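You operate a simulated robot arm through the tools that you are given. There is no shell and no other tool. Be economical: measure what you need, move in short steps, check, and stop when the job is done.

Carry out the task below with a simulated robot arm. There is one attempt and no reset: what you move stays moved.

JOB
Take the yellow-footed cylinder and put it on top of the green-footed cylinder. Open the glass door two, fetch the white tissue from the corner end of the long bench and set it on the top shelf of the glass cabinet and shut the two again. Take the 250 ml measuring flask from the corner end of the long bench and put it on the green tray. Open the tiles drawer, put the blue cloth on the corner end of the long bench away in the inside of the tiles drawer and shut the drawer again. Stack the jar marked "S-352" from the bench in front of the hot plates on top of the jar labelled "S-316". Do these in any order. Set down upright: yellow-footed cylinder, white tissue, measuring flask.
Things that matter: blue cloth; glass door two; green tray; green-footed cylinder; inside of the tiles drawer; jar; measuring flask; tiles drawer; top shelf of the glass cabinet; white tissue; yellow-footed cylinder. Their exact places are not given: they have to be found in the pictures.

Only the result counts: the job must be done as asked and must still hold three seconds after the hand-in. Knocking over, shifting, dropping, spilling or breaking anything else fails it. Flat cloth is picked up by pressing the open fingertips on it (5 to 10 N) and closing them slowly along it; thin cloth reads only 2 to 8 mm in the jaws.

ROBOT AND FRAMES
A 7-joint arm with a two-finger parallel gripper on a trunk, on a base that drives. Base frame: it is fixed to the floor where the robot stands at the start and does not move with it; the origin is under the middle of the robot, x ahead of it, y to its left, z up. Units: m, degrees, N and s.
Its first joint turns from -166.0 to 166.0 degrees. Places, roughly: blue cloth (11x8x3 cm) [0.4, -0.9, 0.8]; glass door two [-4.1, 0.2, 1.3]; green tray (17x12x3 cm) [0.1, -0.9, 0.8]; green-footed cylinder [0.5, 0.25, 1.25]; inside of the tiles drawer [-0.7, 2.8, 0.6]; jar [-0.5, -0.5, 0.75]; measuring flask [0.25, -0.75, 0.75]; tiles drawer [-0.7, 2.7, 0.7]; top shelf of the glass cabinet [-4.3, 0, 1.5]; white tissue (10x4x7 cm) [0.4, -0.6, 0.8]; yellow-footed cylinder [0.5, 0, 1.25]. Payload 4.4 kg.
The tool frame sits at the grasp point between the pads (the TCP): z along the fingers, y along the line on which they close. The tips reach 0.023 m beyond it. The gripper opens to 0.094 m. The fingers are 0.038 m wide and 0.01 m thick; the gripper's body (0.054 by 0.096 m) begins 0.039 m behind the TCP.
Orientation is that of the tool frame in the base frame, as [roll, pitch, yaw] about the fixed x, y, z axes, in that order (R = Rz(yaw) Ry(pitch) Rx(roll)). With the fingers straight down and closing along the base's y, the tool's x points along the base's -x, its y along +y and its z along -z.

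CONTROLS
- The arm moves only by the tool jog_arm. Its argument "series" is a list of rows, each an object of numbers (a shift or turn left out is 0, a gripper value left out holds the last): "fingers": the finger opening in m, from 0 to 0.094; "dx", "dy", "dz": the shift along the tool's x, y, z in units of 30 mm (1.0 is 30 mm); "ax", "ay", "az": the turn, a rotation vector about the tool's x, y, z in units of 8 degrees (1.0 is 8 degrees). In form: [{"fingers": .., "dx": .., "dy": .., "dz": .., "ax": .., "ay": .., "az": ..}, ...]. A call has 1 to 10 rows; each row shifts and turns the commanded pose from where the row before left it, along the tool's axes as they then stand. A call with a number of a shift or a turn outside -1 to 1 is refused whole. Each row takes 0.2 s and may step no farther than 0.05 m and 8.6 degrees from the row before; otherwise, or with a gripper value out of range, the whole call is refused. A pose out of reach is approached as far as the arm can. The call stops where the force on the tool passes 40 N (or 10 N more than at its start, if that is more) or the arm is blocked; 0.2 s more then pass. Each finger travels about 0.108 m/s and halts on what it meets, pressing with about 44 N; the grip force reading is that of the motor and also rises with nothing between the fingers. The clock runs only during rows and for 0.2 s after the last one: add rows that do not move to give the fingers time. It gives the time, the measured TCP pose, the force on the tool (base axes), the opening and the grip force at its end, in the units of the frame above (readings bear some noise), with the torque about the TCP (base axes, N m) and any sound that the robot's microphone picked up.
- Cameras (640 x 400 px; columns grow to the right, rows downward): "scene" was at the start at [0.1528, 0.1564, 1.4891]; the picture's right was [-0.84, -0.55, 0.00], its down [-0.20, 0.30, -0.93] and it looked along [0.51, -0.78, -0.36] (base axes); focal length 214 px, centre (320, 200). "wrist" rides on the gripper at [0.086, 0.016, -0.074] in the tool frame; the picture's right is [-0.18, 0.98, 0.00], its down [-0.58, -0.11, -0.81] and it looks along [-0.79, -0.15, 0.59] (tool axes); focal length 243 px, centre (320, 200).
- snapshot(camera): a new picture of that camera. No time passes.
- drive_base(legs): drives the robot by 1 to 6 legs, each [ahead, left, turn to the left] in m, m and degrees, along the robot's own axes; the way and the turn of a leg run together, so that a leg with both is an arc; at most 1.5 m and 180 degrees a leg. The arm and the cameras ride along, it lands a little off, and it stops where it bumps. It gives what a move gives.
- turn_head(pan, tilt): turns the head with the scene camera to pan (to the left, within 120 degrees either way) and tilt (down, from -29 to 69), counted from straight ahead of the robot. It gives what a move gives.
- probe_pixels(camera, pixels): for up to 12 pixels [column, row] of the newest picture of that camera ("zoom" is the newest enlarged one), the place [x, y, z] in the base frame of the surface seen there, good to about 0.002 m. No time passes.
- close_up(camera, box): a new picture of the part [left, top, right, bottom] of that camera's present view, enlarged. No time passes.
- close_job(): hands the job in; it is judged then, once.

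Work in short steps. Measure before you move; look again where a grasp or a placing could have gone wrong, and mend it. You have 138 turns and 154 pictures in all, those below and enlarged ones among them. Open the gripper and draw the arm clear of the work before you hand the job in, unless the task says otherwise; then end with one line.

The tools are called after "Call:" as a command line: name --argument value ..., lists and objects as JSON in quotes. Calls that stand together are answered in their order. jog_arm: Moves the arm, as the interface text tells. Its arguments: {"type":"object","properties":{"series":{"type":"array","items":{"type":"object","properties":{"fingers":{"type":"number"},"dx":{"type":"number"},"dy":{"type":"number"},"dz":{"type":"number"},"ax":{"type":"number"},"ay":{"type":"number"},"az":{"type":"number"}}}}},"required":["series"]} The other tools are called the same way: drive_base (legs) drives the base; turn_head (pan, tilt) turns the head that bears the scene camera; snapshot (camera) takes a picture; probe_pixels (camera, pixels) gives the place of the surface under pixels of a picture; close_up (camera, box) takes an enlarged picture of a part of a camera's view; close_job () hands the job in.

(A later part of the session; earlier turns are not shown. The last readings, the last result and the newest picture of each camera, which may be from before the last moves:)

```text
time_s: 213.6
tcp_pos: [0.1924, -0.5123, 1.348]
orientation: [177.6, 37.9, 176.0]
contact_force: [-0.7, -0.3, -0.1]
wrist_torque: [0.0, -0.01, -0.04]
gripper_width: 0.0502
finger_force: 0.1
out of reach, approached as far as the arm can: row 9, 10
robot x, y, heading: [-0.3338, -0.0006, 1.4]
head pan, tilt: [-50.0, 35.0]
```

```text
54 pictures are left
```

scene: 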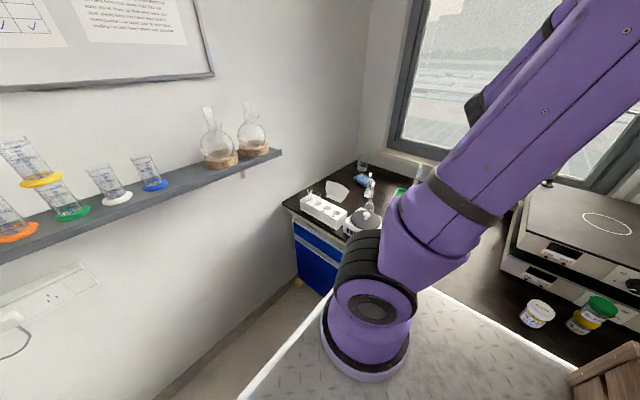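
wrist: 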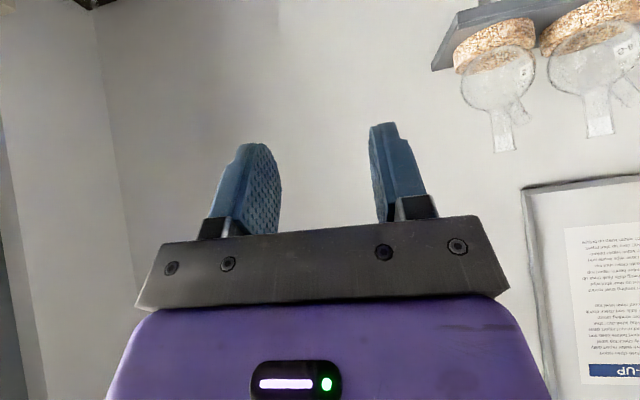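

Nearly there (yaw 176). I move out over the tissue at z≈1.0; the orientation can then be trimmed.

Call:
jog_arm --series '[{"dz": 0.983, "dy": -0.25, "dx": 0.089}, {"dz": 0.983, "dy": -0.25, "dx": 0.089}, {"dz": 0.983, "dy": -0.25, "dx": 0.089}, {"dz": 0.983, "dy": -0.25, "dx": 0.089}, {"dz": 0.983, "dy": -0.25, "dx": 0.089}, {"dz": 0.983, "dy": -0.25, "dx": 0.089}, {"dz": 0.983, "dy": -0.25, "dx": 0.089}, {"dz": 0.983, "dy": -0.25, "dx": 0.089}, {"dz": 0.983, "dy": -0.25, "dx": 0.089}, {"dz": 0.983, "dy": -0.25, "dx": 0.089}]'

Call:
jog_arm --series '[{"dz": 0.983, "dy": -0.25, "dx": 0.089}, {"dz": 0.983, "dy": -0.25, "dx": 0.089}, {"dz": 0.983, "dy": -0.25, "dx": 0.089, "ax": -0.3, "az": -0.3}, {"ay": 0.25, "ax": 0.15}, {}]'

Call:
snapshot --camera "wrist"

Call:
snapshot --camera "scene"

```text
time_s: 215.8
tcp_pos: [0.3656, -0.5375, 1.1009]
orientation: [177.9, 38.1, 176.6]
contact_force: [-0.3, 0.3, 0.9]
wrist_torque: [-0.02, -0.02, -0.01]
gripper_width: 0.0499
finger_force: 0.1
out of reach, approached as far as the arm can: row 1, 2, 3, 4, 5, 6, 7, 8, 9, 10
robot x, y, heading: [-0.3332, -0.0032, 1.3]
head pan, tilt: [-50.0, 35.0]
```

```text
time_s: 217.0
tcp_pos: [0.4131, -0.5199, 1.0226]
orientation: [178.7, 36.1, 179.9]
contact_force: [-0.1, 0.1, -0.3]
wrist_torque: [-0.04, 0.01, 0.01]
gripper_width: 0.0501
finger_force: 0.1
out of reach, approached as far as the arm can: row 1, 2, 3
robot x, y, heading: [-0.3343, 0.0038, 1.5]
head pan, tilt: [-50.0, 35.0]
```

```text
53 pictures are left
```

wrist: 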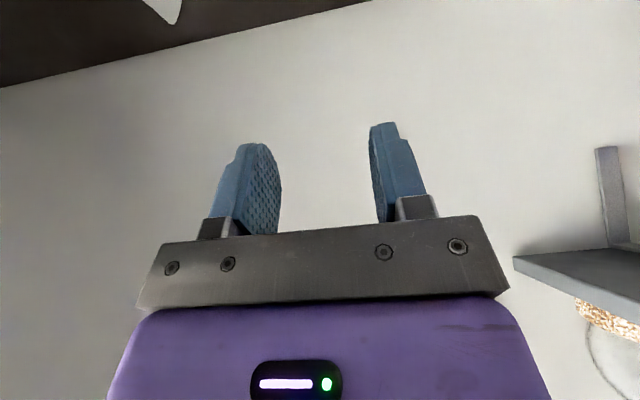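

```text
52 pictures are left
```

scene: 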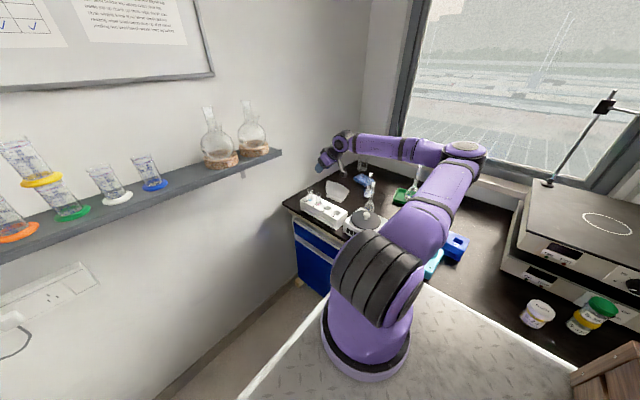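

The tilted pose meets a wrist limit here. A steeper tool (≈24° off vertical) should still fit the shelf, so I tilt 12° more downward and try moving to y≈-0.62.

Call:
jog_arm --series '[{"ay": 0.75}, {"ay": 0.75}, {"dy": -0.7}, {"dy": -0.7}, {"dy": -0.7}, {"dy": -0.7}, {"dy": -0.5}, {}]'

```text
time_s: 218.8
tcp_pos: [0.4125, -0.514, 1.0229]
orientation: [178.9, 24.1, 180.0]
contact_force: [0.2, -0.2, -0.4]
wrist_torque: [0.0, 0.0, 0.02]
gripper_width: 0.0498
finger_force: 0.0
out of reach, approached as far as the arm can: row 1, 2, 3, 4, 5, 6, 7
robot x, y, heading: [-0.3317, 0.001, 1.5]
head pan, tilt: [-50.0, 35.0]
```

The wrist is still limiting; I use the base instead: a small shift right (0.05 m) and a 5° right turn bring the tool over the tissue.

Call:
drive_base --legs '[[0, -0.05, -5]]'

Call:
snapshot --camera "wrist"

Call:
snapshot --camera "scene"

```text
time_s: 219.7
tcp_pos: [0.3629, -0.6286, 1.022]
orientation: [178.9, 24.2, 174.9]
contact_force: [0.4, -0.5, -0.4]
wrist_torque: [-0.03, -0.01, 0.0]
gripper_width: 0.0503
finger_force: 0.0
robot x, y, heading: [-0.3325, -0.0502, -3.6]
head pan, tilt: [-50.0, 35.0]
```

```text
51 pictures are left
```

wrist: 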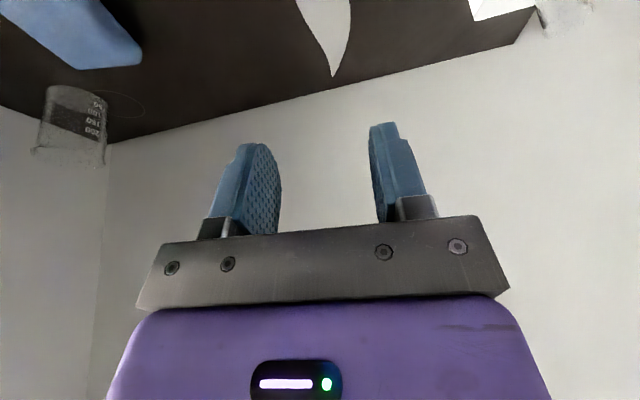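

```text
50 pictures are left
```

scene: 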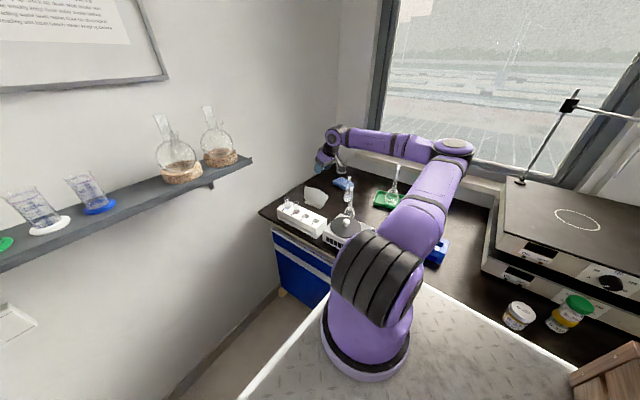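

Now above the tissue. I descend towards (0.405,-0.619), stopping at z≈0.92 to check.

Call:
jog_arm --series '[{"dz": 0.9, "dx": -0.2, "dy": 0.085}, {"dz": 0.9, "dx": 0.0, "dy": 0.085}, {"dz": 0.9, "dx": 0.3, "dy": 0.085}, {"dz": 0.7, "dx": 0.4, "dy": 0.085}, {}]'

Call:
snapshot --camera "wrist"

```text
time_s: 220.9
tcp_pos: [0.3934, -0.6179, 0.9231]
orientation: [179.0, 24.2, 174.9]
contact_force: [0.3, 0.1, -0.8]
wrist_torque: [-0.01, -0.02, -0.03]
gripper_width: 0.0504
finger_force: 0.0
robot x, y, heading: [-0.3326, -0.0497, -3.4]
head pan, tilt: [-50.0, 35.0]
```

```text
49 pictures are left
```

wrist: 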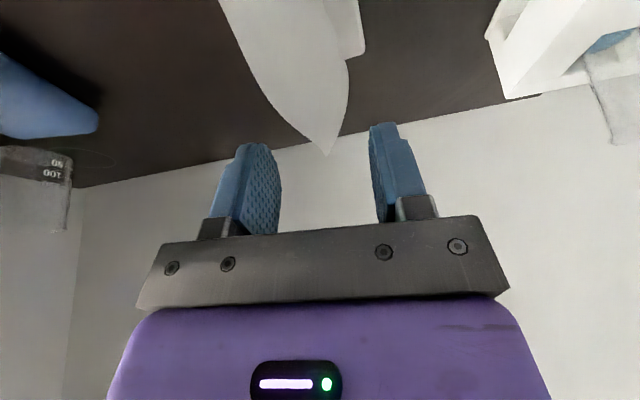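

I probe the sheet near where the fingers will come down.

Call:
probe_pixels --camera "wrist" --pixels '[[232, 15], [250, 60], [275, 105], [310, 135], [328, 150], [280, 30], [310, 80], [340, 60], [340, 100], [355, 30], [360, 48], [300, 10]]'

```text
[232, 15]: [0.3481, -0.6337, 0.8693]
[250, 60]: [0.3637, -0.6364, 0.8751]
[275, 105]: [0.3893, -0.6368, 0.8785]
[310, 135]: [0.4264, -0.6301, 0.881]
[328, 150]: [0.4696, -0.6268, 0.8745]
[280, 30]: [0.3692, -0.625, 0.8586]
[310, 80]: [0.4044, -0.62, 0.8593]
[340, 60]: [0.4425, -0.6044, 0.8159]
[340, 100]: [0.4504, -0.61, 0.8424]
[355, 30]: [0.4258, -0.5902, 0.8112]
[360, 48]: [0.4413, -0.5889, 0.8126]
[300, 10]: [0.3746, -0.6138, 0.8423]
```

Sheet at x≈0.40 runs from y -0.637 (top) to -0.604 (bottom). I centre on y≈-0.624 with opening 0.056 and lower to z≈0.85, then close slowly.

Call:
jog_arm --series '[{"fingers": 0.056, "dy": -0.2}, {"dz": 0.8, "dx": 0.2}, {"dz": 0.8, "dx": 0.2}, {"dz": 0.78, "dx": 0.2}, {}, {"fingers": 0.04}, {"fingers": 0.028}, {"fingers": 0.018}, {"fingers": 0.008}, {}]'

Call:
snapshot --camera "wrist"

```text
time_s: 223.1
tcp_pos: [0.4062, -0.6235, 0.85]
orientation: [178.9, 24.1, 174.8]
contact_force: [-0.2, -0.1, 0.9]
wrist_torque: [0.01, 0.0, 0.01]
gripper_width: 0.0079
finger_force: 0.0
robot x, y, heading: [-0.332, -0.0495, -3.4]
head pan, tilt: [-50.0, 35.0]
```

```text
48 pictures are left
```

wrist: 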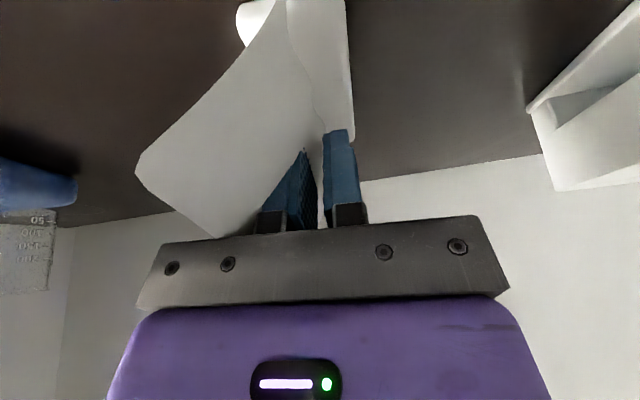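

The fingers are around the soft sheet (0.008 so far, no force). I close fully and read.

Call:
jog_arm --series '[{"fingers": 0.004}, {"fingers": 0.0}, {}, {}]'

Call:
snapshot --camera "wrist"

```text
time_s: 224.1
tcp_pos: [0.4042, -0.6238, 0.851]
orientation: [178.9, 24.0, 175.0]
contact_force: [0.5, -0.5, 1.3]
wrist_torque: [-0.02, -0.04, -0.01]
gripper_width: 0.0056
finger_force: 43.7
robot x, y, heading: [-0.3324, -0.0511, -3.5]
head pan, tilt: [-50.0, 35.0]
```

```text
47 pictures are left
```

wrist: 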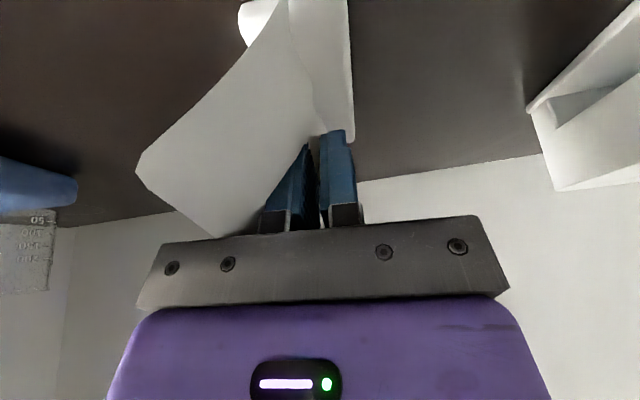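

Gripped (5.6 mm). I lift 60 mm and look.

Call:
jog_arm --series '[{"dz": -0.456, "dx": -0.204}, {"dz": -0.456, "dx": -0.204}, {"dz": -0.456, "dx": -0.204}, {"dz": -0.456, "dx": -0.204}, {}]'

Call:
close_up --camera "scene" --box '[270, 110, 390, 240]'

Call:
snapshot --camera "wrist"

```text
time_s: 225.3
tcp_pos: [0.4044, -0.6251, 0.9111]
orientation: [178.9, 24.2, 174.9]
contact_force: [0.7, 0.2, 0.5]
wrist_torque: [-0.03, -0.01, 0.02]
gripper_width: 0.0057
finger_force: 44.1
robot x, y, heading: [-0.3329, -0.0508, -3.5]
head pan, tilt: [-50.0, 35.0]
```

```text
3.08 times, centred on (330, 175) of scene
```

zoom: 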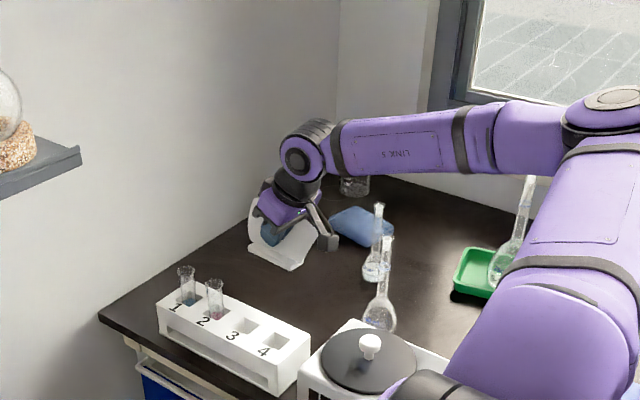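

```text
45 pictures are left
```

wrist: 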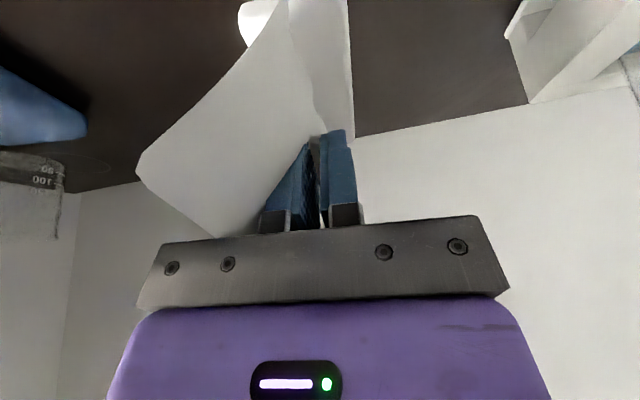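

The tissue is held upright. I lift clear, then rise while turning the tool about the vertical by -88° so it points outwards on my right side for the cabinet.

Call:
jog_arm --series '[{"dz": -0.9, "dx": -0.4}, {"dz": -0.9, "dx": -0.4}, {"dz": -0.9, "dx": -0.4}, {"dz": -0.9, "dx": -0.4}, {"dz": -0.9, "dx": -0.4}]'

Call:
jog_arm --series '[{"dz": -0.9, "dx": -0.4, "ax": 0.409, "az": 0.913}, {"dz": -0.9, "dx": -0.4, "ax": 0.409, "az": 0.913}, {"dz": -0.9, "dx": -0.4, "ax": 0.409, "az": 0.913}, {"dz": -0.9, "dx": -0.4, "ax": 0.409, "az": 0.913}, {"dz": -0.9, "dx": -0.4, "ax": 0.409, "az": 0.913}, {"dz": -0.9, "dx": -0.4, "ax": 0.409, "az": 0.913}, {"dz": -0.9, "dx": -0.4, "ax": 0.409, "az": 0.913}, {"dz": -0.9, "dx": -0.4, "ax": 0.409, "az": 0.913}, {"dz": -0.9, "dx": -0.4, "ax": 0.409, "az": 0.913}, {"dz": -0.9, "dx": -0.4, "ax": 0.409, "az": 0.913}]'

Call:
snapshot --camera "scene"

```text
time_s: 226.5
tcp_pos: [0.404, -0.6281, 1.0577]
orientation: [178.9, 24.1, 174.6]
contact_force: [0.6, -1.1, -0.5]
wrist_torque: [0.03, 0.01, 0.01]
gripper_width: 0.0056
finger_force: 43.9
robot x, y, heading: [-0.3319, -0.0472, -3.5]
head pan, tilt: [-50.0, 35.0]
```

```text
time_s: 228.7
tcp_pos: [0.4024, -0.6331, 1.3536]
orientation: [179.8, 23.1, 95.1]
contact_force: [-0.4, -1.3, -0.3]
wrist_torque: [0.01, -0.01, 0.02]
gripper_width: 0.0056
finger_force: 44.2
robot x, y, heading: [-0.3304, -0.0483, -3.5]
head pan, tilt: [-50.0, 35.0]
```

```text
44 pictures are left
```

scene: 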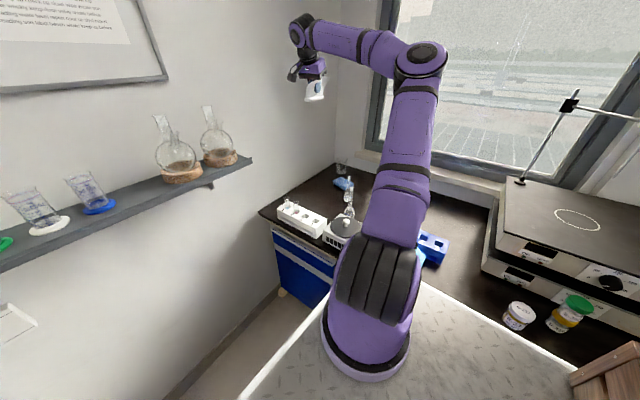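

Good. I translate the arm in -x to my right side.

Call:
jog_arm --series '[{"dy": -1}, {"dy": -1}, {"dy": -1}, {"dy": -1}, {"dy": -1}, {"dy": -1}, {"dy": -1}, {"dy": -1}, {"dy": -1}, {"dy": -1}]'

Call:
jog_arm --series '[{"dy": -1}, {"dy": -1}, {"dy": -1}, {"dy": -1}, {"dy": -1}, {"dy": -1}, {"dy": -1}, {"dy": -1}, {"dy": -1}, {"dy": -1}]'

Call:
snapshot --camera "scene"

```text
time_s: 230.9
tcp_pos: [0.1027, -0.6597, 1.3514]
orientation: [179.8, 23.2, 95.4]
contact_force: [0.8, 0.0, -0.5]
wrist_torque: [-0.02, 0.05, -0.03]
gripper_width: 0.0058
finger_force: 43.6
robot x, y, heading: [-0.3305, -0.0488, -3.5]
head pan, tilt: [-50.0, 35.0]
```

```text
time_s: 233.1
tcp_pos: [-0.1938, -0.6882, 1.3517]
orientation: [179.8, 23.2, 95.3]
contact_force: [1.1, -0.2, 0.1]
wrist_torque: [-0.02, 0.04, -0.01]
gripper_width: 0.0056
finger_force: 44.3
robot x, y, heading: [-0.3334, -0.0485, -3.5]
head pan, tilt: [-50.0, 35.0]
```

```text
43 pictures are left
```

scene: 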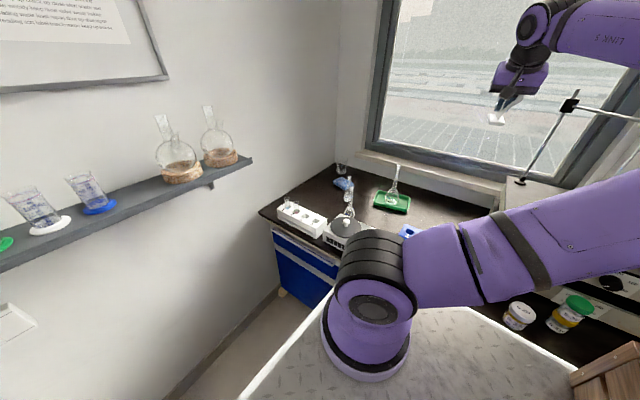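

The elbow now sits towards my rear; at the cabinet I'll therefore stand further to -y. I drive there in stages, keeping the tissue high.

Call:
drive_base --legs '[[0, 0.35, 0], [0, 0, -84.7], [0, -1.2, 0], [0, -1.15, 0], [0.3, 0, 0]]'

Call:
turn_head --pan -85 --tilt 8

Call:
snapshot --camera "scene"

```text
time_s: 238.8
tcp_pos: [-0.9249, 0.0676, 1.3517]
orientation: [179.9, 23.2, 14.2]
contact_force: [0.4, -0.1, 0.1]
wrist_torque: [-0.01, -0.01, -0.01]
gripper_width: 0.0055
finger_force: 43.8
robot x, y, heading: [-0.3151, 0.3015, -84.7]
head pan, tilt: [-50.0, 35.0]
stopped in leg 2: the robot was blocked; the commanded pose is now the measured one
```

```text
time_s: 239.8
tcp_pos: [-0.9253, 0.0668, 1.3533]
orientation: [179.7, 23.2, 14.2]
contact_force: [0.2, 0.0, 0.7]
wrist_torque: [0.0, 0.03, 0.01]
gripper_width: 0.0057
finger_force: 44.2
robot x, y, heading: [-0.3173, 0.3074, -84.6]
head pan, tilt: [-85.0, 8.0]
```

```text
42 pictures are left
```

scene: 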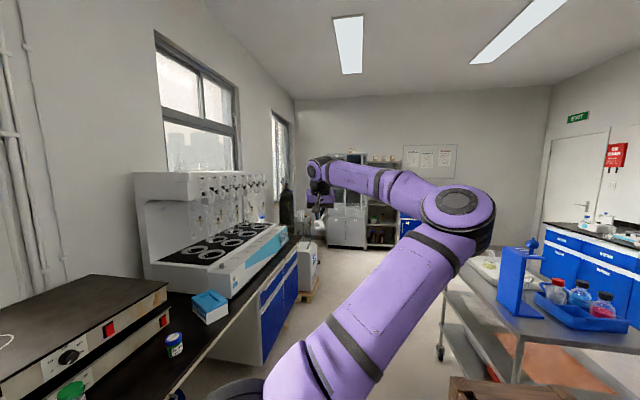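

Blocked again by the sink bench at the end of the turn; nothing else touched. I move off to -x and continue.

Call:
drive_base --legs '[[0.12, -0.3, 0], [0, 0, -3.5], [0, -1.05, 0], [0, -1.0, 0], [0.25, 0, 0], [0, -0.3, 0]]'

Call:
snapshot --camera "scene"

```text
time_s: 252.3
tcp_pos: [-3.2718, -0.1152, 1.3518]
orientation: [179.9, 23.2, 10.8]
contact_force: [-0.5, -0.3, -0.2]
wrist_torque: [-0.02, 0.02, -0.02]
gripper_width: 0.0055
finger_force: 43.8
robot x, y, heading: [-2.6487, 0.0835, -88.2]
head pan, tilt: [-85.0, 8.0]
stopped in leg 4: the robot was blocked; the commanded pose is now the measured one
```

```text
41 pictures are left
```

scene: 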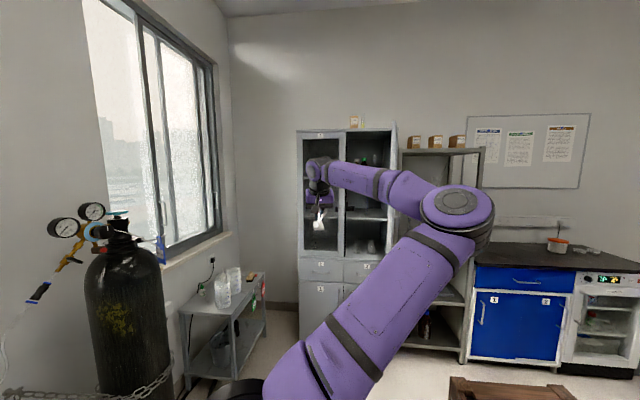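

Blocked; probably by the small table or the gas cylinder on my front side. I probe them and the cabinet/door.

Call:
probe_pixels --camera "scene" --pixels '[[185, 320], [265, 275], [267, 320], [195, 380], [140, 300], [160, 380], [230, 290], [395, 135], [393, 150], [345, 150], [370, 150], [350, 205]]'

```text
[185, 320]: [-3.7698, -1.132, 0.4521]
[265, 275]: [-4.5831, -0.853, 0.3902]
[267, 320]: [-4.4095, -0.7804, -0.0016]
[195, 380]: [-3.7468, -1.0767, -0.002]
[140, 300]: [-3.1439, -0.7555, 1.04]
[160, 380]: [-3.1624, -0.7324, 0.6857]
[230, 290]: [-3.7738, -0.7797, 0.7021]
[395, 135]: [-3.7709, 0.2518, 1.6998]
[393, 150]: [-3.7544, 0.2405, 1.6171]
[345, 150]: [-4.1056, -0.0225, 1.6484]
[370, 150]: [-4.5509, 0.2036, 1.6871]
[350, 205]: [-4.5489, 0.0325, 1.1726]
```

I look down at the floor on that side to see what blocks.

Call:
turn_head --pan -45 --tilt 40

Call:
snapshot --camera "scene"

```text
time_s: 253.3
tcp_pos: [-3.273, -0.1161, 1.3523]
orientation: [179.9, 23.1, 10.7]
contact_force: [0.8, -0.4, 1.0]
wrist_torque: [-0.01, -0.01, 0.03]
gripper_width: 0.0056
finger_force: 43.7
robot x, y, heading: [-2.6509, 0.0834, -88.1]
head pan, tilt: [-45.0, 40.0]
```

```text
40 pictures are left
```

scene: 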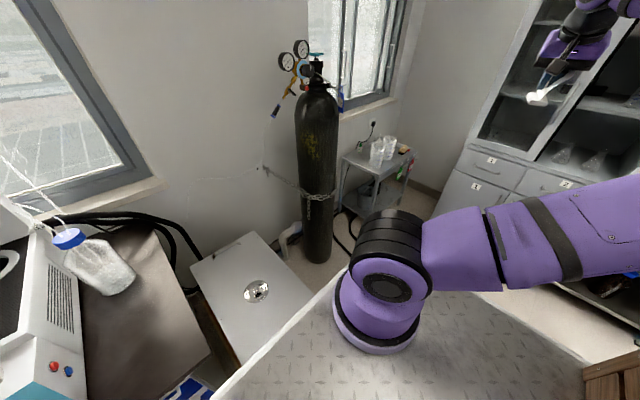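

The white chiller box sits right at my front edge. I step back from it, pass it, and then come forward beside the cabinet.

Call:
drive_base --legs '[[-0.14, 0, 0], [0, -0.62, 0], [0.2, 0, 0]]'

Call:
turn_head --pan -88 --tilt 8

Call:
snapshot --camera "scene"

Call:
snapshot --camera "wrist"

```text
time_s: 258.9
tcp_pos: [-3.8899, -0.1944, 1.3517]
orientation: [180.0, 23.3, 10.8]
contact_force: [-0.3, -0.1, -0.2]
wrist_torque: [0.01, -0.01, -0.01]
gripper_width: 0.0053
finger_force: 43.8
robot x, y, heading: [-3.2674, 0.0045, -88.2]
head pan, tilt: [-45.0, 40.0]
```

```text
time_s: 260.0
tcp_pos: [-3.8906, -0.1935, 1.3532]
orientation: [179.9, 23.2, 10.7]
contact_force: [-0.2, 0.3, 0.1]
wrist_torque: [0.0, -0.02, 0.02]
gripper_width: 0.0058
finger_force: 44.2
robot x, y, heading: [-3.2692, 0.0049, -88.1]
head pan, tilt: [-88.0, 8.0]
```

```text
39 pictures are left
```

scene: 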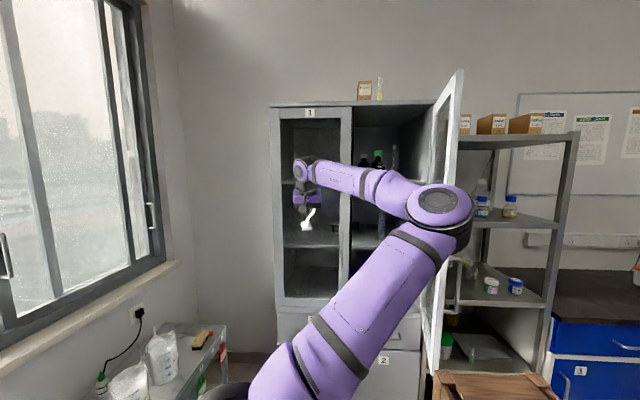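

```text
38 pictures are left
```

wrist: 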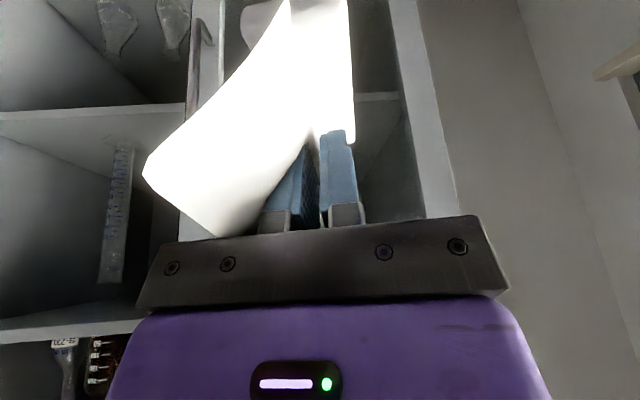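

I raise to z≈1.54, trim the yaw by -10°, and move to y≈0.033 in front of the opening.

Call:
jog_arm --series '[{"dz": -0.92, "dx": -0.39}, {"dz": -0.92, "dx": -0.39}, {"dz": -0.92, "dx": -0.39}, {"dz": -0.92, "dx": -0.39}, {"dz": -0.92, "dx": -0.39}, {"dz": -0.92, "dx": -0.39}, {"dz": -0.2, "dx": -0.08, "ax": 0.25, "az": 0.57}, {"ax": 0.25, "az": 0.57}]'

Call:
jog_arm --series '[{"dy": -0.95}, {"dy": -0.95}, {"dy": -0.95}, {"dy": -0.95}, {"dy": -0.95}, {"dy": -0.95}, {"dy": -0.95}, {"dy": -0.9}, {}]'

Call:
snapshot --camera "scene"

Call:
snapshot --camera "wrist"

```text
time_s: 261.8
tcp_pos: [-3.8896, -0.194, 1.5382]
orientation: [-180.0, 23.3, 0.7]
contact_force: [-0.6, 0.2, -0.2]
wrist_torque: [-0.03, 0.0, 0.02]
gripper_width: 0.0056
finger_force: 43.8
robot x, y, heading: [-3.2703, 0.0074, -88.2]
head pan, tilt: [-88.0, 8.0]
```

```text
time_s: 263.8
tcp_pos: [-3.8928, 0.0323, 1.5377]
orientation: [180.0, 23.3, 0.9]
contact_force: [0.6, 0.1, -0.5]
wrist_torque: [0.01, -0.01, 0.02]
gripper_width: 0.0056
finger_force: 44.3
robot x, y, heading: [-3.2677, 0.0049, -88.4]
head pan, tilt: [-88.0, 8.0]
```

```text
37 pictures are left
```

scene: 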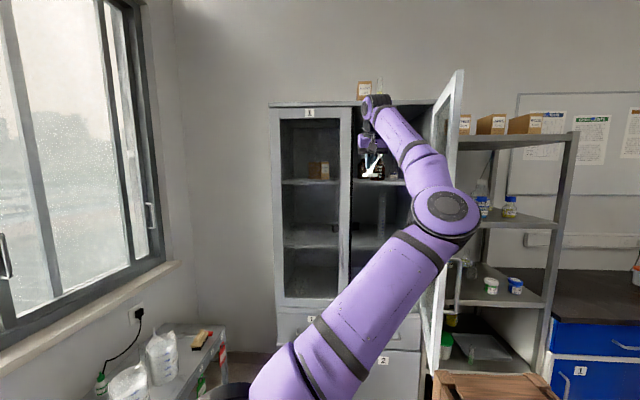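

```text
36 pictures are left
```

wrist: 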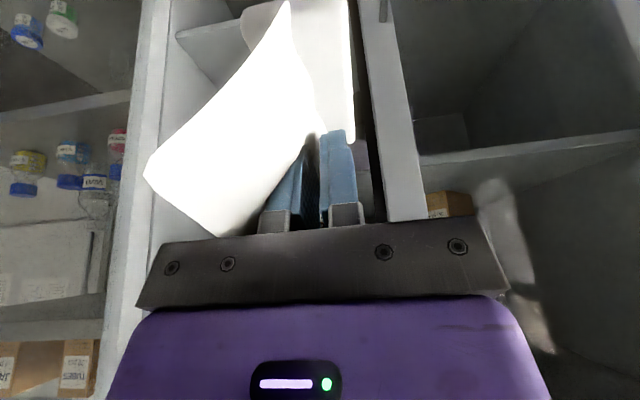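

I probe the wrist joint, forearm and elbow against the cabinet's top frame and the door.

Call:
probe_pixels --camera "scene" --pixels '[[375, 101], [368, 110], [372, 135], [368, 148], [400, 140], [425, 165], [447, 195], [428, 205], [445, 110], [435, 250], [400, 104], [400, 125]]'

Call:
close_up --camera "scene" --box '[330, 80, 470, 200]'

```text
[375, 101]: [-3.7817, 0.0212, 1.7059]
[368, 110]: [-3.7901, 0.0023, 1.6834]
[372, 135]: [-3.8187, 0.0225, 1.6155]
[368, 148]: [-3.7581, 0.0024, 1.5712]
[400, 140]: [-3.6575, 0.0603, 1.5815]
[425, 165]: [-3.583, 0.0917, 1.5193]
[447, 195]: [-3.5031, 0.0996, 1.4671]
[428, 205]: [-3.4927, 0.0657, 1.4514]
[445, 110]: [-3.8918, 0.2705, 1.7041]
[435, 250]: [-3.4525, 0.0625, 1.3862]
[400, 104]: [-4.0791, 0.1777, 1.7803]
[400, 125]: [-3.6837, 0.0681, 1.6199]
```

```text
3.33 times, centred on (400, 140) of scene
```

zoom: 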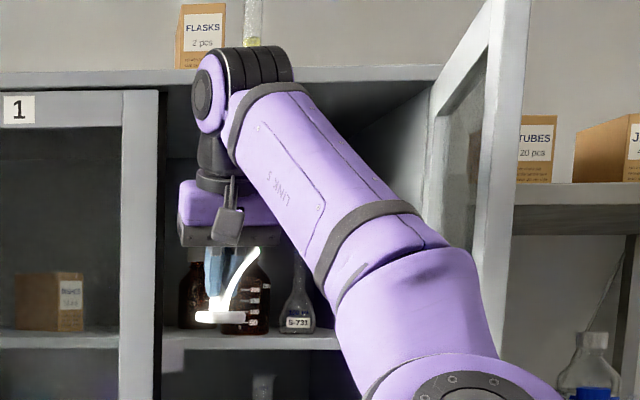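

Wrist top (1.71) fits under the opening's top (~1.755), and elbow is clear of the door. I shift to y≈0.038 and move in by 0.264 m.

Call:
jog_arm --series '[{"dy": -0.19}, {"dz": 0.387, "dx": -0.9}, {"dz": 0.387, "dx": -0.9}, {"dz": 0.387, "dx": -0.9}, {"dz": 0.387, "dx": -0.9}, {"dz": 0.387, "dx": -0.9}, {}]'

Call:
snapshot --camera "wrist"

Call:
close_up --camera "scene" --box '[330, 80, 470, 200]'

```text
time_s: 265.4
tcp_pos: [-3.9618, 0.037, 1.5369]
orientation: [180.0, 23.2, 0.9]
contact_force: [0.9, -1.0, 0.0]
wrist_torque: [-0.02, 0.0, 0.03]
gripper_width: 0.0058
finger_force: 43.8
out of reach, approached as far as the arm can: row 4, 5, 6
robot x, y, heading: [-3.2686, 0.0033, -88.1]
head pan, tilt: [-88.0, 8.0]
```

```text
34 pictures are left
```

wrist: 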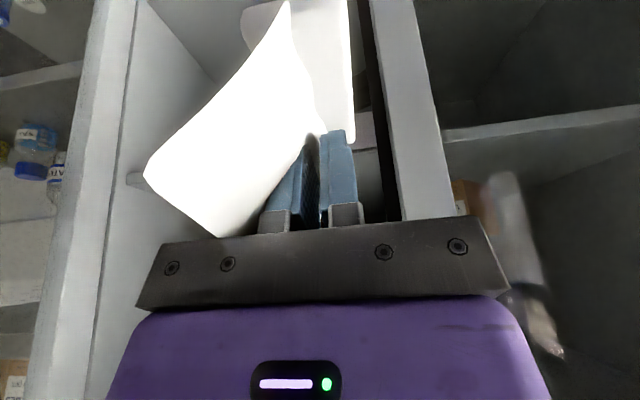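

```text
3.33 times, centred on (400, 140) of scene
```

zoom: 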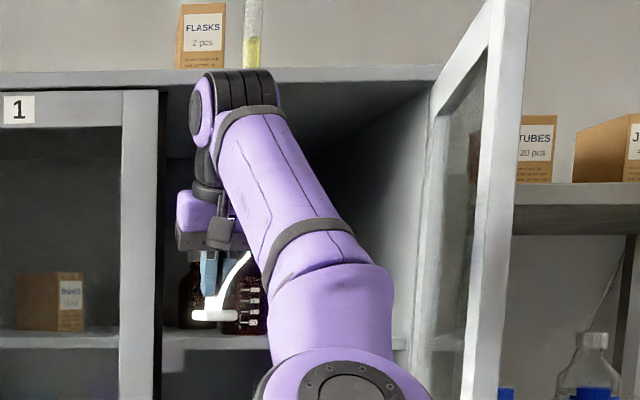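

The arm is at its reach limit, so I bring the base closer: ahead 0.07 m (to stay clear of the door), 0.10 m right, and recover y with the arm.

Call:
drive_base --legs '[[0.07, 0, 0], [0, -0.09, 0]]'

Call:
jog_arm --series '[{"dy": -0.8}, {"dy": -0.8}, {"dy": -0.8}, {}]'

Call:
snapshot --camera "wrist"

```text
time_s: 267.1
tcp_pos: [-4.0477, -0.0346, 1.5404]
orientation: [-180.0, 23.2, 0.8]
contact_force: [30.8, -1.5, 6.5]
wrist_torque: [0.05, -1.09, -0.32]
gripper_width: 0.0058
finger_force: 44.3
robot x, y, heading: [-3.3545, -0.0664, -88.4]
head pan, tilt: [-88.0, 8.0]
```

```text
time_s: 268.1
tcp_pos: [-4.0454, -0.0185, 1.532]
orientation: [179.7, 23.1, 0.4]
contact_force: [1.0, -0.3, 0.0]
wrist_torque: [-0.02, -0.05, -0.01]
gripper_width: 0.0059
finger_force: 43.8
out of reach, approached as far as the arm can: row 1, 2, 3
robot x, y, heading: [-3.353, -0.0714, -88.2]
head pan, tilt: [-88.0, 8.0]
```

```text
32 pictures are left
```

wrist: 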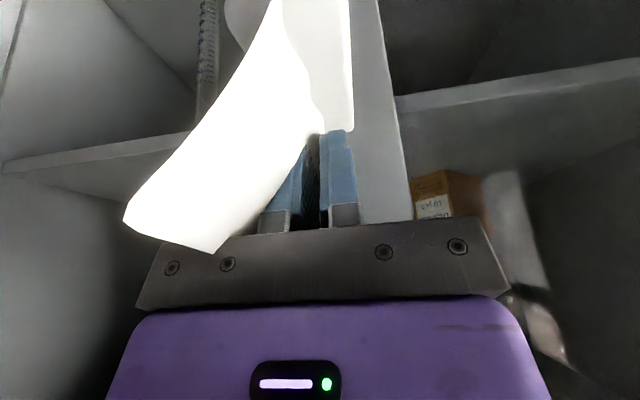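

I should have corrected y before closing in: the tissue pushed against door one's stile (30 N). I back off and inspect it.

Call:
drive_base --legs '[[0, 0.1, 0], [-0.055, 0, 0]]'

Call:
close_up --camera "scene" --box '[330, 80, 470, 200]'

Call:
snapshot --camera "wrist"

```text
time_s: 269.8
tcp_pos: [-3.9471, 0.0397, 1.5324]
orientation: [179.7, 23.0, 0.4]
contact_force: [0.2, 0.0, -0.7]
wrist_torque: [-0.02, -0.02, 0.0]
gripper_width: 0.0055
finger_force: 43.9
robot x, y, heading: [-3.2563, -0.0115, -88.2]
head pan, tilt: [-88.0, 8.0]
```

```text
3.33 times, centred on (400, 140) of scene
```

zoom: 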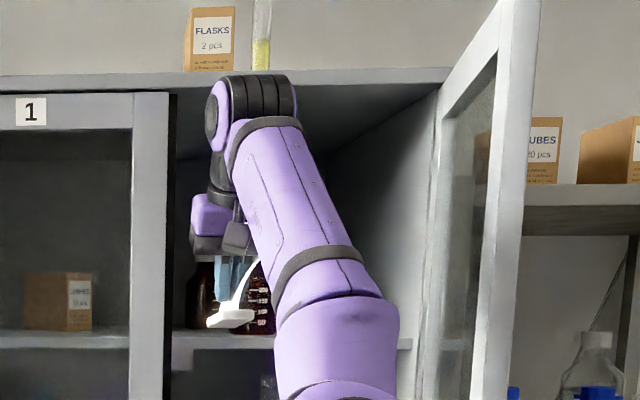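

```text
30 pictures are left
```

wrist: 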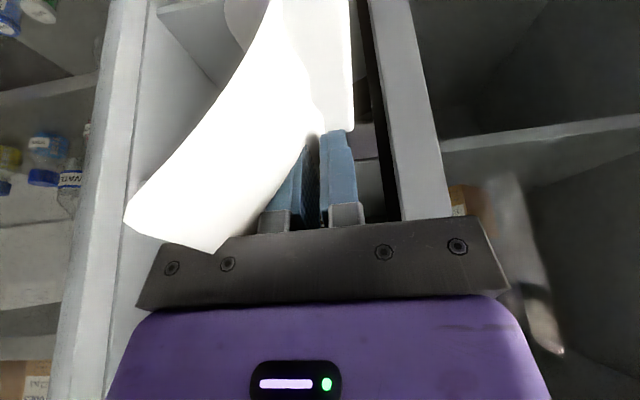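

I probe the foot along its length to see how much the tissue tilted in the grip.

Call:
probe_pixels --camera "wrist" --pixels '[[340, 15], [342, 60], [345, 100], [347, 125], [150, 200], [200, 240], [250, 60], [215, 245], [135, 210], [330, 40], [330, 100], [280, 10]]'

Call:
probe_pixels --camera "zoom" --pixels '[[212, 322], [230, 318], [250, 313], [245, 300], [252, 270], [235, 308], [225, 326]]'

```text
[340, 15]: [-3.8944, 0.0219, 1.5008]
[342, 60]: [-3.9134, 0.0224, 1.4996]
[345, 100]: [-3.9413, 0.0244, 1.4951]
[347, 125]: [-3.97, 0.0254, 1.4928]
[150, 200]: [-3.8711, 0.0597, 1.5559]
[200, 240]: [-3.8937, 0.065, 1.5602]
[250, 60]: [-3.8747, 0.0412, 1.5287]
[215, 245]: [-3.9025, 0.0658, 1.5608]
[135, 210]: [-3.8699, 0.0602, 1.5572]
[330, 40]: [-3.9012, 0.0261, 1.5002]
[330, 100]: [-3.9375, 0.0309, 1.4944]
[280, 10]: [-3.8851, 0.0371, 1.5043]
```

```text
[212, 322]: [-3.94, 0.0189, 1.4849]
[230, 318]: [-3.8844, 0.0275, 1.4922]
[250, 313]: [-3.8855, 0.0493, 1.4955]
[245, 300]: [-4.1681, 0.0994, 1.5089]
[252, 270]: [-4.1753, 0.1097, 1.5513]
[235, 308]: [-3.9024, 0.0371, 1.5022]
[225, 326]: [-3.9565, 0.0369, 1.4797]
```

The tissue tilted ~6° (front end low) and slid 2 cm. I compensate with a 6° tool rotation, and set the base to y≈-0.107, heading ≈-95.7 so the entry can be pure -x driving.

Call:
jog_arm --series '[{"ay": -0.4}, {"ay": -0.35}, {}]'

Call:
drive_base --legs '[[0.095, 0, 0], [0, 0, -7.5]]'

Call:
snapshot --camera "wrist"

Call:
probe_pixels --camera "wrist" --pixels '[[340, 15], [345, 100], [347, 125], [150, 205], [205, 243]]'

```text
time_s: 270.6
tcp_pos: [-3.9456, 0.0393, 1.5328]
orientation: [179.7, 29.1, 0.4]
contact_force: [0.2, -0.1, 0.1]
wrist_torque: [0.01, 0.02, 0.02]
gripper_width: 0.0059
finger_force: 44.2
robot x, y, heading: [-3.2542, -0.0091, -88.2]
head pan, tilt: [-88.0, 8.0]
```

```text
time_s: 272.4
tcp_pos: [-3.9296, 0.0334, 1.533]
orientation: [179.7, 29.2, -7.2]
contact_force: [-0.6, 0.1, 0.0]
wrist_torque: [-0.02, -0.01, 0.01]
gripper_width: 0.0056
finger_force: 44.0
robot x, y, heading: [-3.2537, -0.1071, -95.8]
head pan, tilt: [-88.0, 8.0]
```

```text
29 pictures are left
```

wrist: 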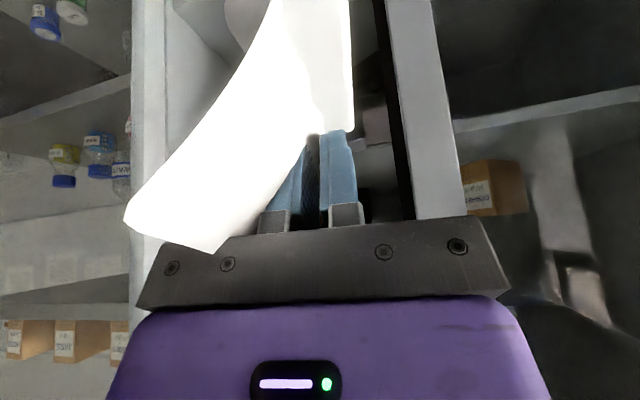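

```text
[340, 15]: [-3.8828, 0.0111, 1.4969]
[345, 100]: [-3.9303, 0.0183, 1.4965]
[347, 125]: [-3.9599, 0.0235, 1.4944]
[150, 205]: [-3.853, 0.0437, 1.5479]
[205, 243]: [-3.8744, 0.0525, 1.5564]
```

The tissue is level again. The gap is narrow, so I measure the bottle and the dark strip beside door one precisely.

Call:
close_up --camera "scene" --box '[300, 80, 460, 200]'

Call:
probe_pixels --camera "wrist" --pixels '[[383, 20], [395, 100], [405, 180], [415, 180], [378, 10], [390, 60], [372, 130], [365, 100]]'

```text
3.33 times, centred on (380, 140) of scene
```

zoom: 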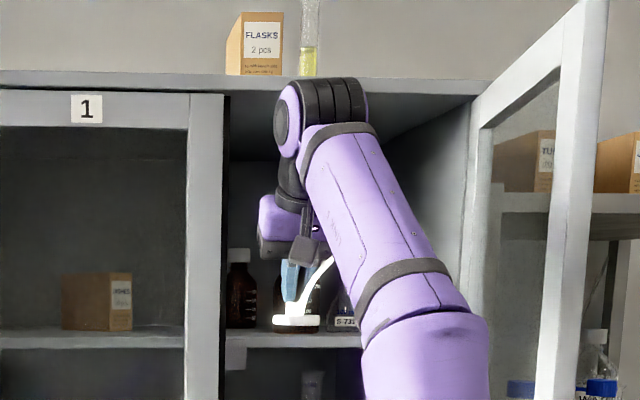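

```text
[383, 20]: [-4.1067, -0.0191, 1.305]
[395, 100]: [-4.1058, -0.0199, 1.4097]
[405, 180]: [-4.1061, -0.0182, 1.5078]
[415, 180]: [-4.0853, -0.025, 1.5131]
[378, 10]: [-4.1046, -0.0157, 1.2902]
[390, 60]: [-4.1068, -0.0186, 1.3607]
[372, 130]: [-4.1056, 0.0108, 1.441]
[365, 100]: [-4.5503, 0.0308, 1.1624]
```

Strip edge y≈-0.016, bottle edge ≈0.082. I set TCP y≈0.042 and drive in half-way along -x, then re-check.

Call:
jog_arm --series '[{"dy": -0.3}, {}]'

Call:
drive_base --legs '[[0.0131, -0.13, 0]]'

Call:
snapshot --camera "wrist"

```text
time_s: 272.9
tcp_pos: [-3.9295, 0.0416, 1.5323]
orientation: [179.7, 29.1, -7.2]
contact_force: [-0.6, -0.3, 0.2]
wrist_torque: [-0.01, 0.01, -0.02]
gripper_width: 0.0058
finger_force: 44.1
robot x, y, heading: [-3.2547, -0.1085, -95.9]
head pan, tilt: [-88.0, 8.0]
```

```text
time_s: 274.2
tcp_pos: [-4.0596, 0.0424, 1.5324]
orientation: [179.7, 29.1, -7.1]
contact_force: [-0.7, 1.0, 0.3]
wrist_torque: [-0.03, 0.01, 0.01]
gripper_width: 0.0056
finger_force: 43.4
robot x, y, heading: [-3.3794, -0.1055, -95.8]
head pan, tilt: [-88.0, 8.0]
```

```text
27 pictures are left
```

wrist: 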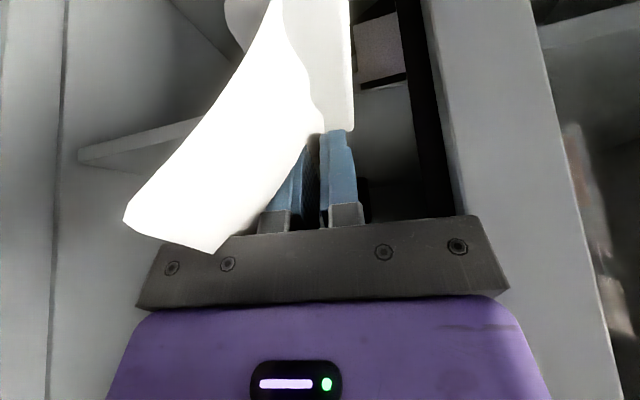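

On line. I advance another 0.065 m and check forces.

Call:
drive_base --legs '[[0.0066, -0.065, 0]]'

Call:
close_up --camera "scene" --box '[300, 80, 460, 200]'

```text
time_s: 275.2
tcp_pos: [-4.1263, 0.0426, 1.5334]
orientation: [179.6, 29.2, -7.1]
contact_force: [-0.3, 0.2, -0.6]
wrist_torque: [0.02, 0.01, 0.02]
gripper_width: 0.0056
finger_force: 43.7
robot x, y, heading: [-3.4491, -0.1058, -96.0]
head pan, tilt: [-88.0, 8.0]
```

```text
3.33 times, centred on (380, 140) of scene
```

zoom: 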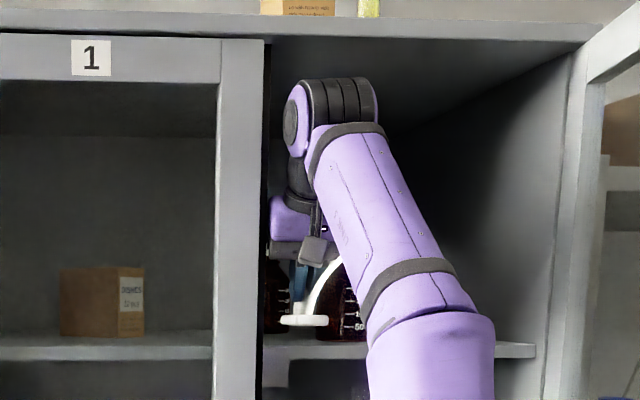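

Clear so far. I advance the last 0.062 m.

Call:
drive_base --legs '[[0.0063, -0.062, 0]]'

Call:
snapshot --camera "wrist"

Call:
probe_pixels --camera "wrist" --pixels '[[340, 15], [345, 100], [150, 205], [70, 120], [100, 160], [150, 60], [380, 50], [375, 85]]'

```text
time_s: 276.3
tcp_pos: [-4.1783, 0.0432, 1.5318]
orientation: [179.7, 29.0, -7.4]
contact_force: [0.4, -0.1, -0.3]
wrist_torque: [0.02, -0.02, 0.02]
gripper_width: 0.0054
finger_force: 44.4
robot x, y, heading: [-3.5032, -0.1072, -96.0]
head pan, tilt: [-88.0, 8.0]
stopped in leg 1: the robot was blocked; the commanded pose is now the measured one
```

```text
25 pictures are left
```

wrist: 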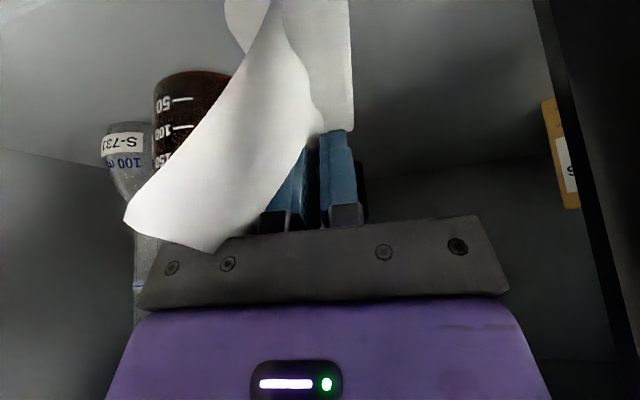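

```text
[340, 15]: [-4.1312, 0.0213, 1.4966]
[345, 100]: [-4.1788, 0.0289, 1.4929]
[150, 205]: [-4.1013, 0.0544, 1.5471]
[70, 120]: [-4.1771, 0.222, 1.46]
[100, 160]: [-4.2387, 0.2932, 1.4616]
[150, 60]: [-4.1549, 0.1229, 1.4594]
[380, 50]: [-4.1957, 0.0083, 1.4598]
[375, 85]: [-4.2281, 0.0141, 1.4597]
```

The base stopped 1 cm short; arm forces are nil. I try to gain the last 12 mm with the arm.

Call:
jog_arm --series '[{"dz": 0.1, "dx": -0.18}, {"dz": 0.1, "dx": -0.18}, {"dz": 0.1, "dx": -0.18}, {}]'

```text
time_s: 277.3
tcp_pos: [-4.1901, 0.0461, 1.5312]
orientation: [179.7, 28.9, -7.4]
contact_force: [-0.4, -0.7, -0.2]
wrist_torque: [0.06, 0.02, 0.03]
gripper_width: 0.0057
finger_force: 44.1
out of reach, approached as far as the arm can: row 3
robot x, y, heading: [-3.4957, -0.1078, -96.0]
head pan, tilt: [-88.0, 8.0]
```

At x -4.190. I lower 20 mm, then finely to contact.

Call:
jog_arm --series '[{"dz": 0.22, "dx": 0.12}, {"dz": 0.22, "dx": 0.12}, {"dz": 0.12, "dx": 0.066}, {}]'

Call:
snapshot --camera "wrist"

Call:
probe_pixels --camera "wrist" --pixels '[[340, 15], [345, 100], [347, 125], [150, 205], [135, 215], [380, 50], [360, 60], [205, 243]]'

```text
time_s: 278.3
tcp_pos: [-4.1907, 0.0453, 1.5131]
orientation: [179.7, 29.1, -7.5]
contact_force: [0.3, 0.9, 0.3]
wrist_torque: [-0.02, -0.02, 0.01]
gripper_width: 0.0056
finger_force: 43.8
robot x, y, heading: [-3.5039, -0.1094, -96.1]
head pan, tilt: [-88.0, 8.0]
```

```text
24 pictures are left
```

wrist: 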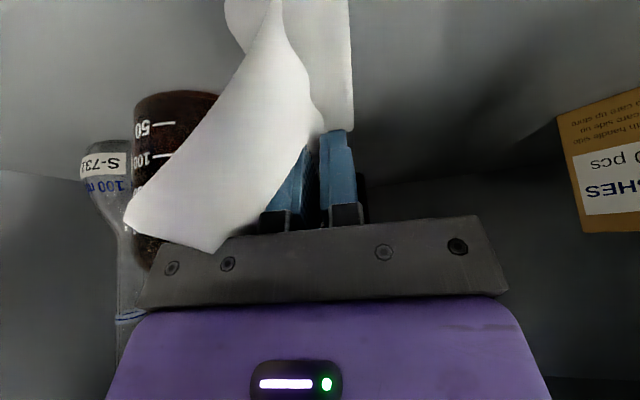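

```text
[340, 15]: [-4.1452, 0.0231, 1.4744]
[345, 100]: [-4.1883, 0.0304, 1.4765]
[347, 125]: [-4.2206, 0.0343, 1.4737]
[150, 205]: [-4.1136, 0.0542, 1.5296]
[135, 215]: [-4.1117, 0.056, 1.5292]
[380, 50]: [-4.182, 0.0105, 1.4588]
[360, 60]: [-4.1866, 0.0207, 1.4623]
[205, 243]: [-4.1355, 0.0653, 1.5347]
```

Foot is about 4 mm above the shelf. I lower in 1.5 mm steps until contact.

Call:
jog_arm --series '[{"dz": 0.05, "dx": 0.028}, {"dz": 0.05, "dx": 0.028}, {"dz": 0.05, "dx": 0.028}, {}]'

```text
time_s: 279.3
tcp_pos: [-4.1901, 0.0453, 1.51]
orientation: [179.6, 29.3, -7.4]
contact_force: [1.4, 1.5, 27.1]
wrist_torque: [0.18, 1.12, -0.02]
gripper_width: 0.0057
finger_force: 44.0
robot x, y, heading: [-3.5037, -0.1058, -95.9]
head pan, tilt: [-88.0, 8.0]
```

Contact (27 N). I ease up 1 mm, open slowly to 0.03 and look.

Call:
jog_arm --series '[{"dz": -0.04, "dx": -0.022}, {"fingers": 0.01}, {"fingers": 0.016}, {"fingers": 0.022}, {"fingers": 0.03}, {}]'

Call:
snapshot --camera "wrist"

```text
time_s: 280.7
tcp_pos: [-4.1906, 0.047, 1.509]
orientation: [179.8, 29.0, -7.4]
contact_force: [-0.1, 0.3, 0.0]
wrist_torque: [0.01, 0.04, -0.03]
gripper_width: 0.03
finger_force: 0.0
robot x, y, heading: [-3.5003, -0.1064, -96.1]
head pan, tilt: [-88.0, 8.0]
```

```text
23 pictures are left
```

wrist: 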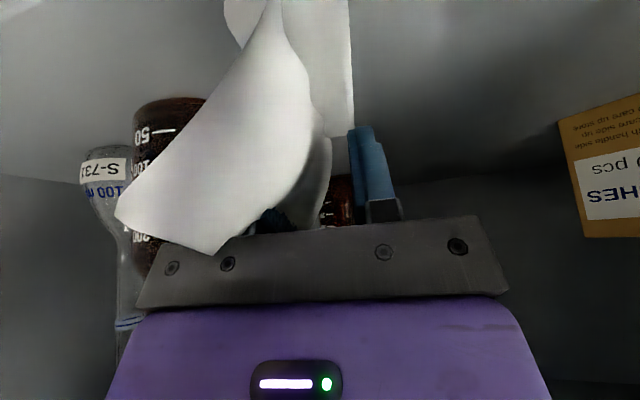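

The tissue stands free. Its leaf leans over the +y finger, so I widen to 0.06 while shifting the hand 9 mm to -y, keeping that finger between leaf and bottle, then rise.

Call:
jog_arm --series '[{"fingers": 0.036, "dy": 0.04}, {"fingers": 0.042, "dy": 0.06}, {"fingers": 0.048, "dy": 0.06}, {"fingers": 0.054, "dy": 0.07}, {"fingers": 0.06, "dy": 0.07}, {}]'

Call:
snapshot --camera "wrist"

```text
time_s: 282.1
tcp_pos: [-4.1926, 0.0371, 1.5091]
orientation: [179.6, 29.0, -7.4]
contact_force: [0.1, -0.6, -0.5]
wrist_torque: [0.0, -0.01, 0.0]
gripper_width: 0.0599
finger_force: 0.1
robot x, y, heading: [-3.5001, -0.1068, -96.0]
head pan, tilt: [-88.0, 8.0]
```

```text
22 pictures are left
```

wrist: 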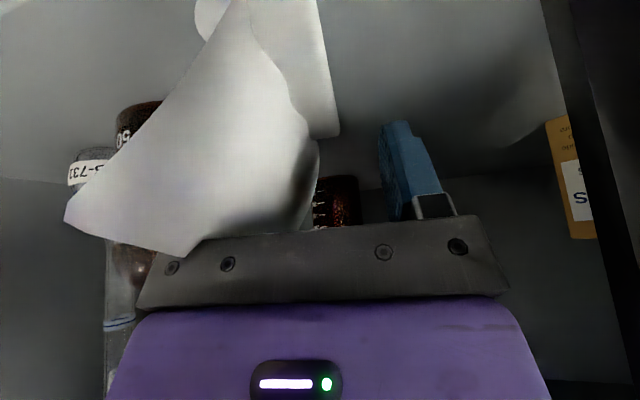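

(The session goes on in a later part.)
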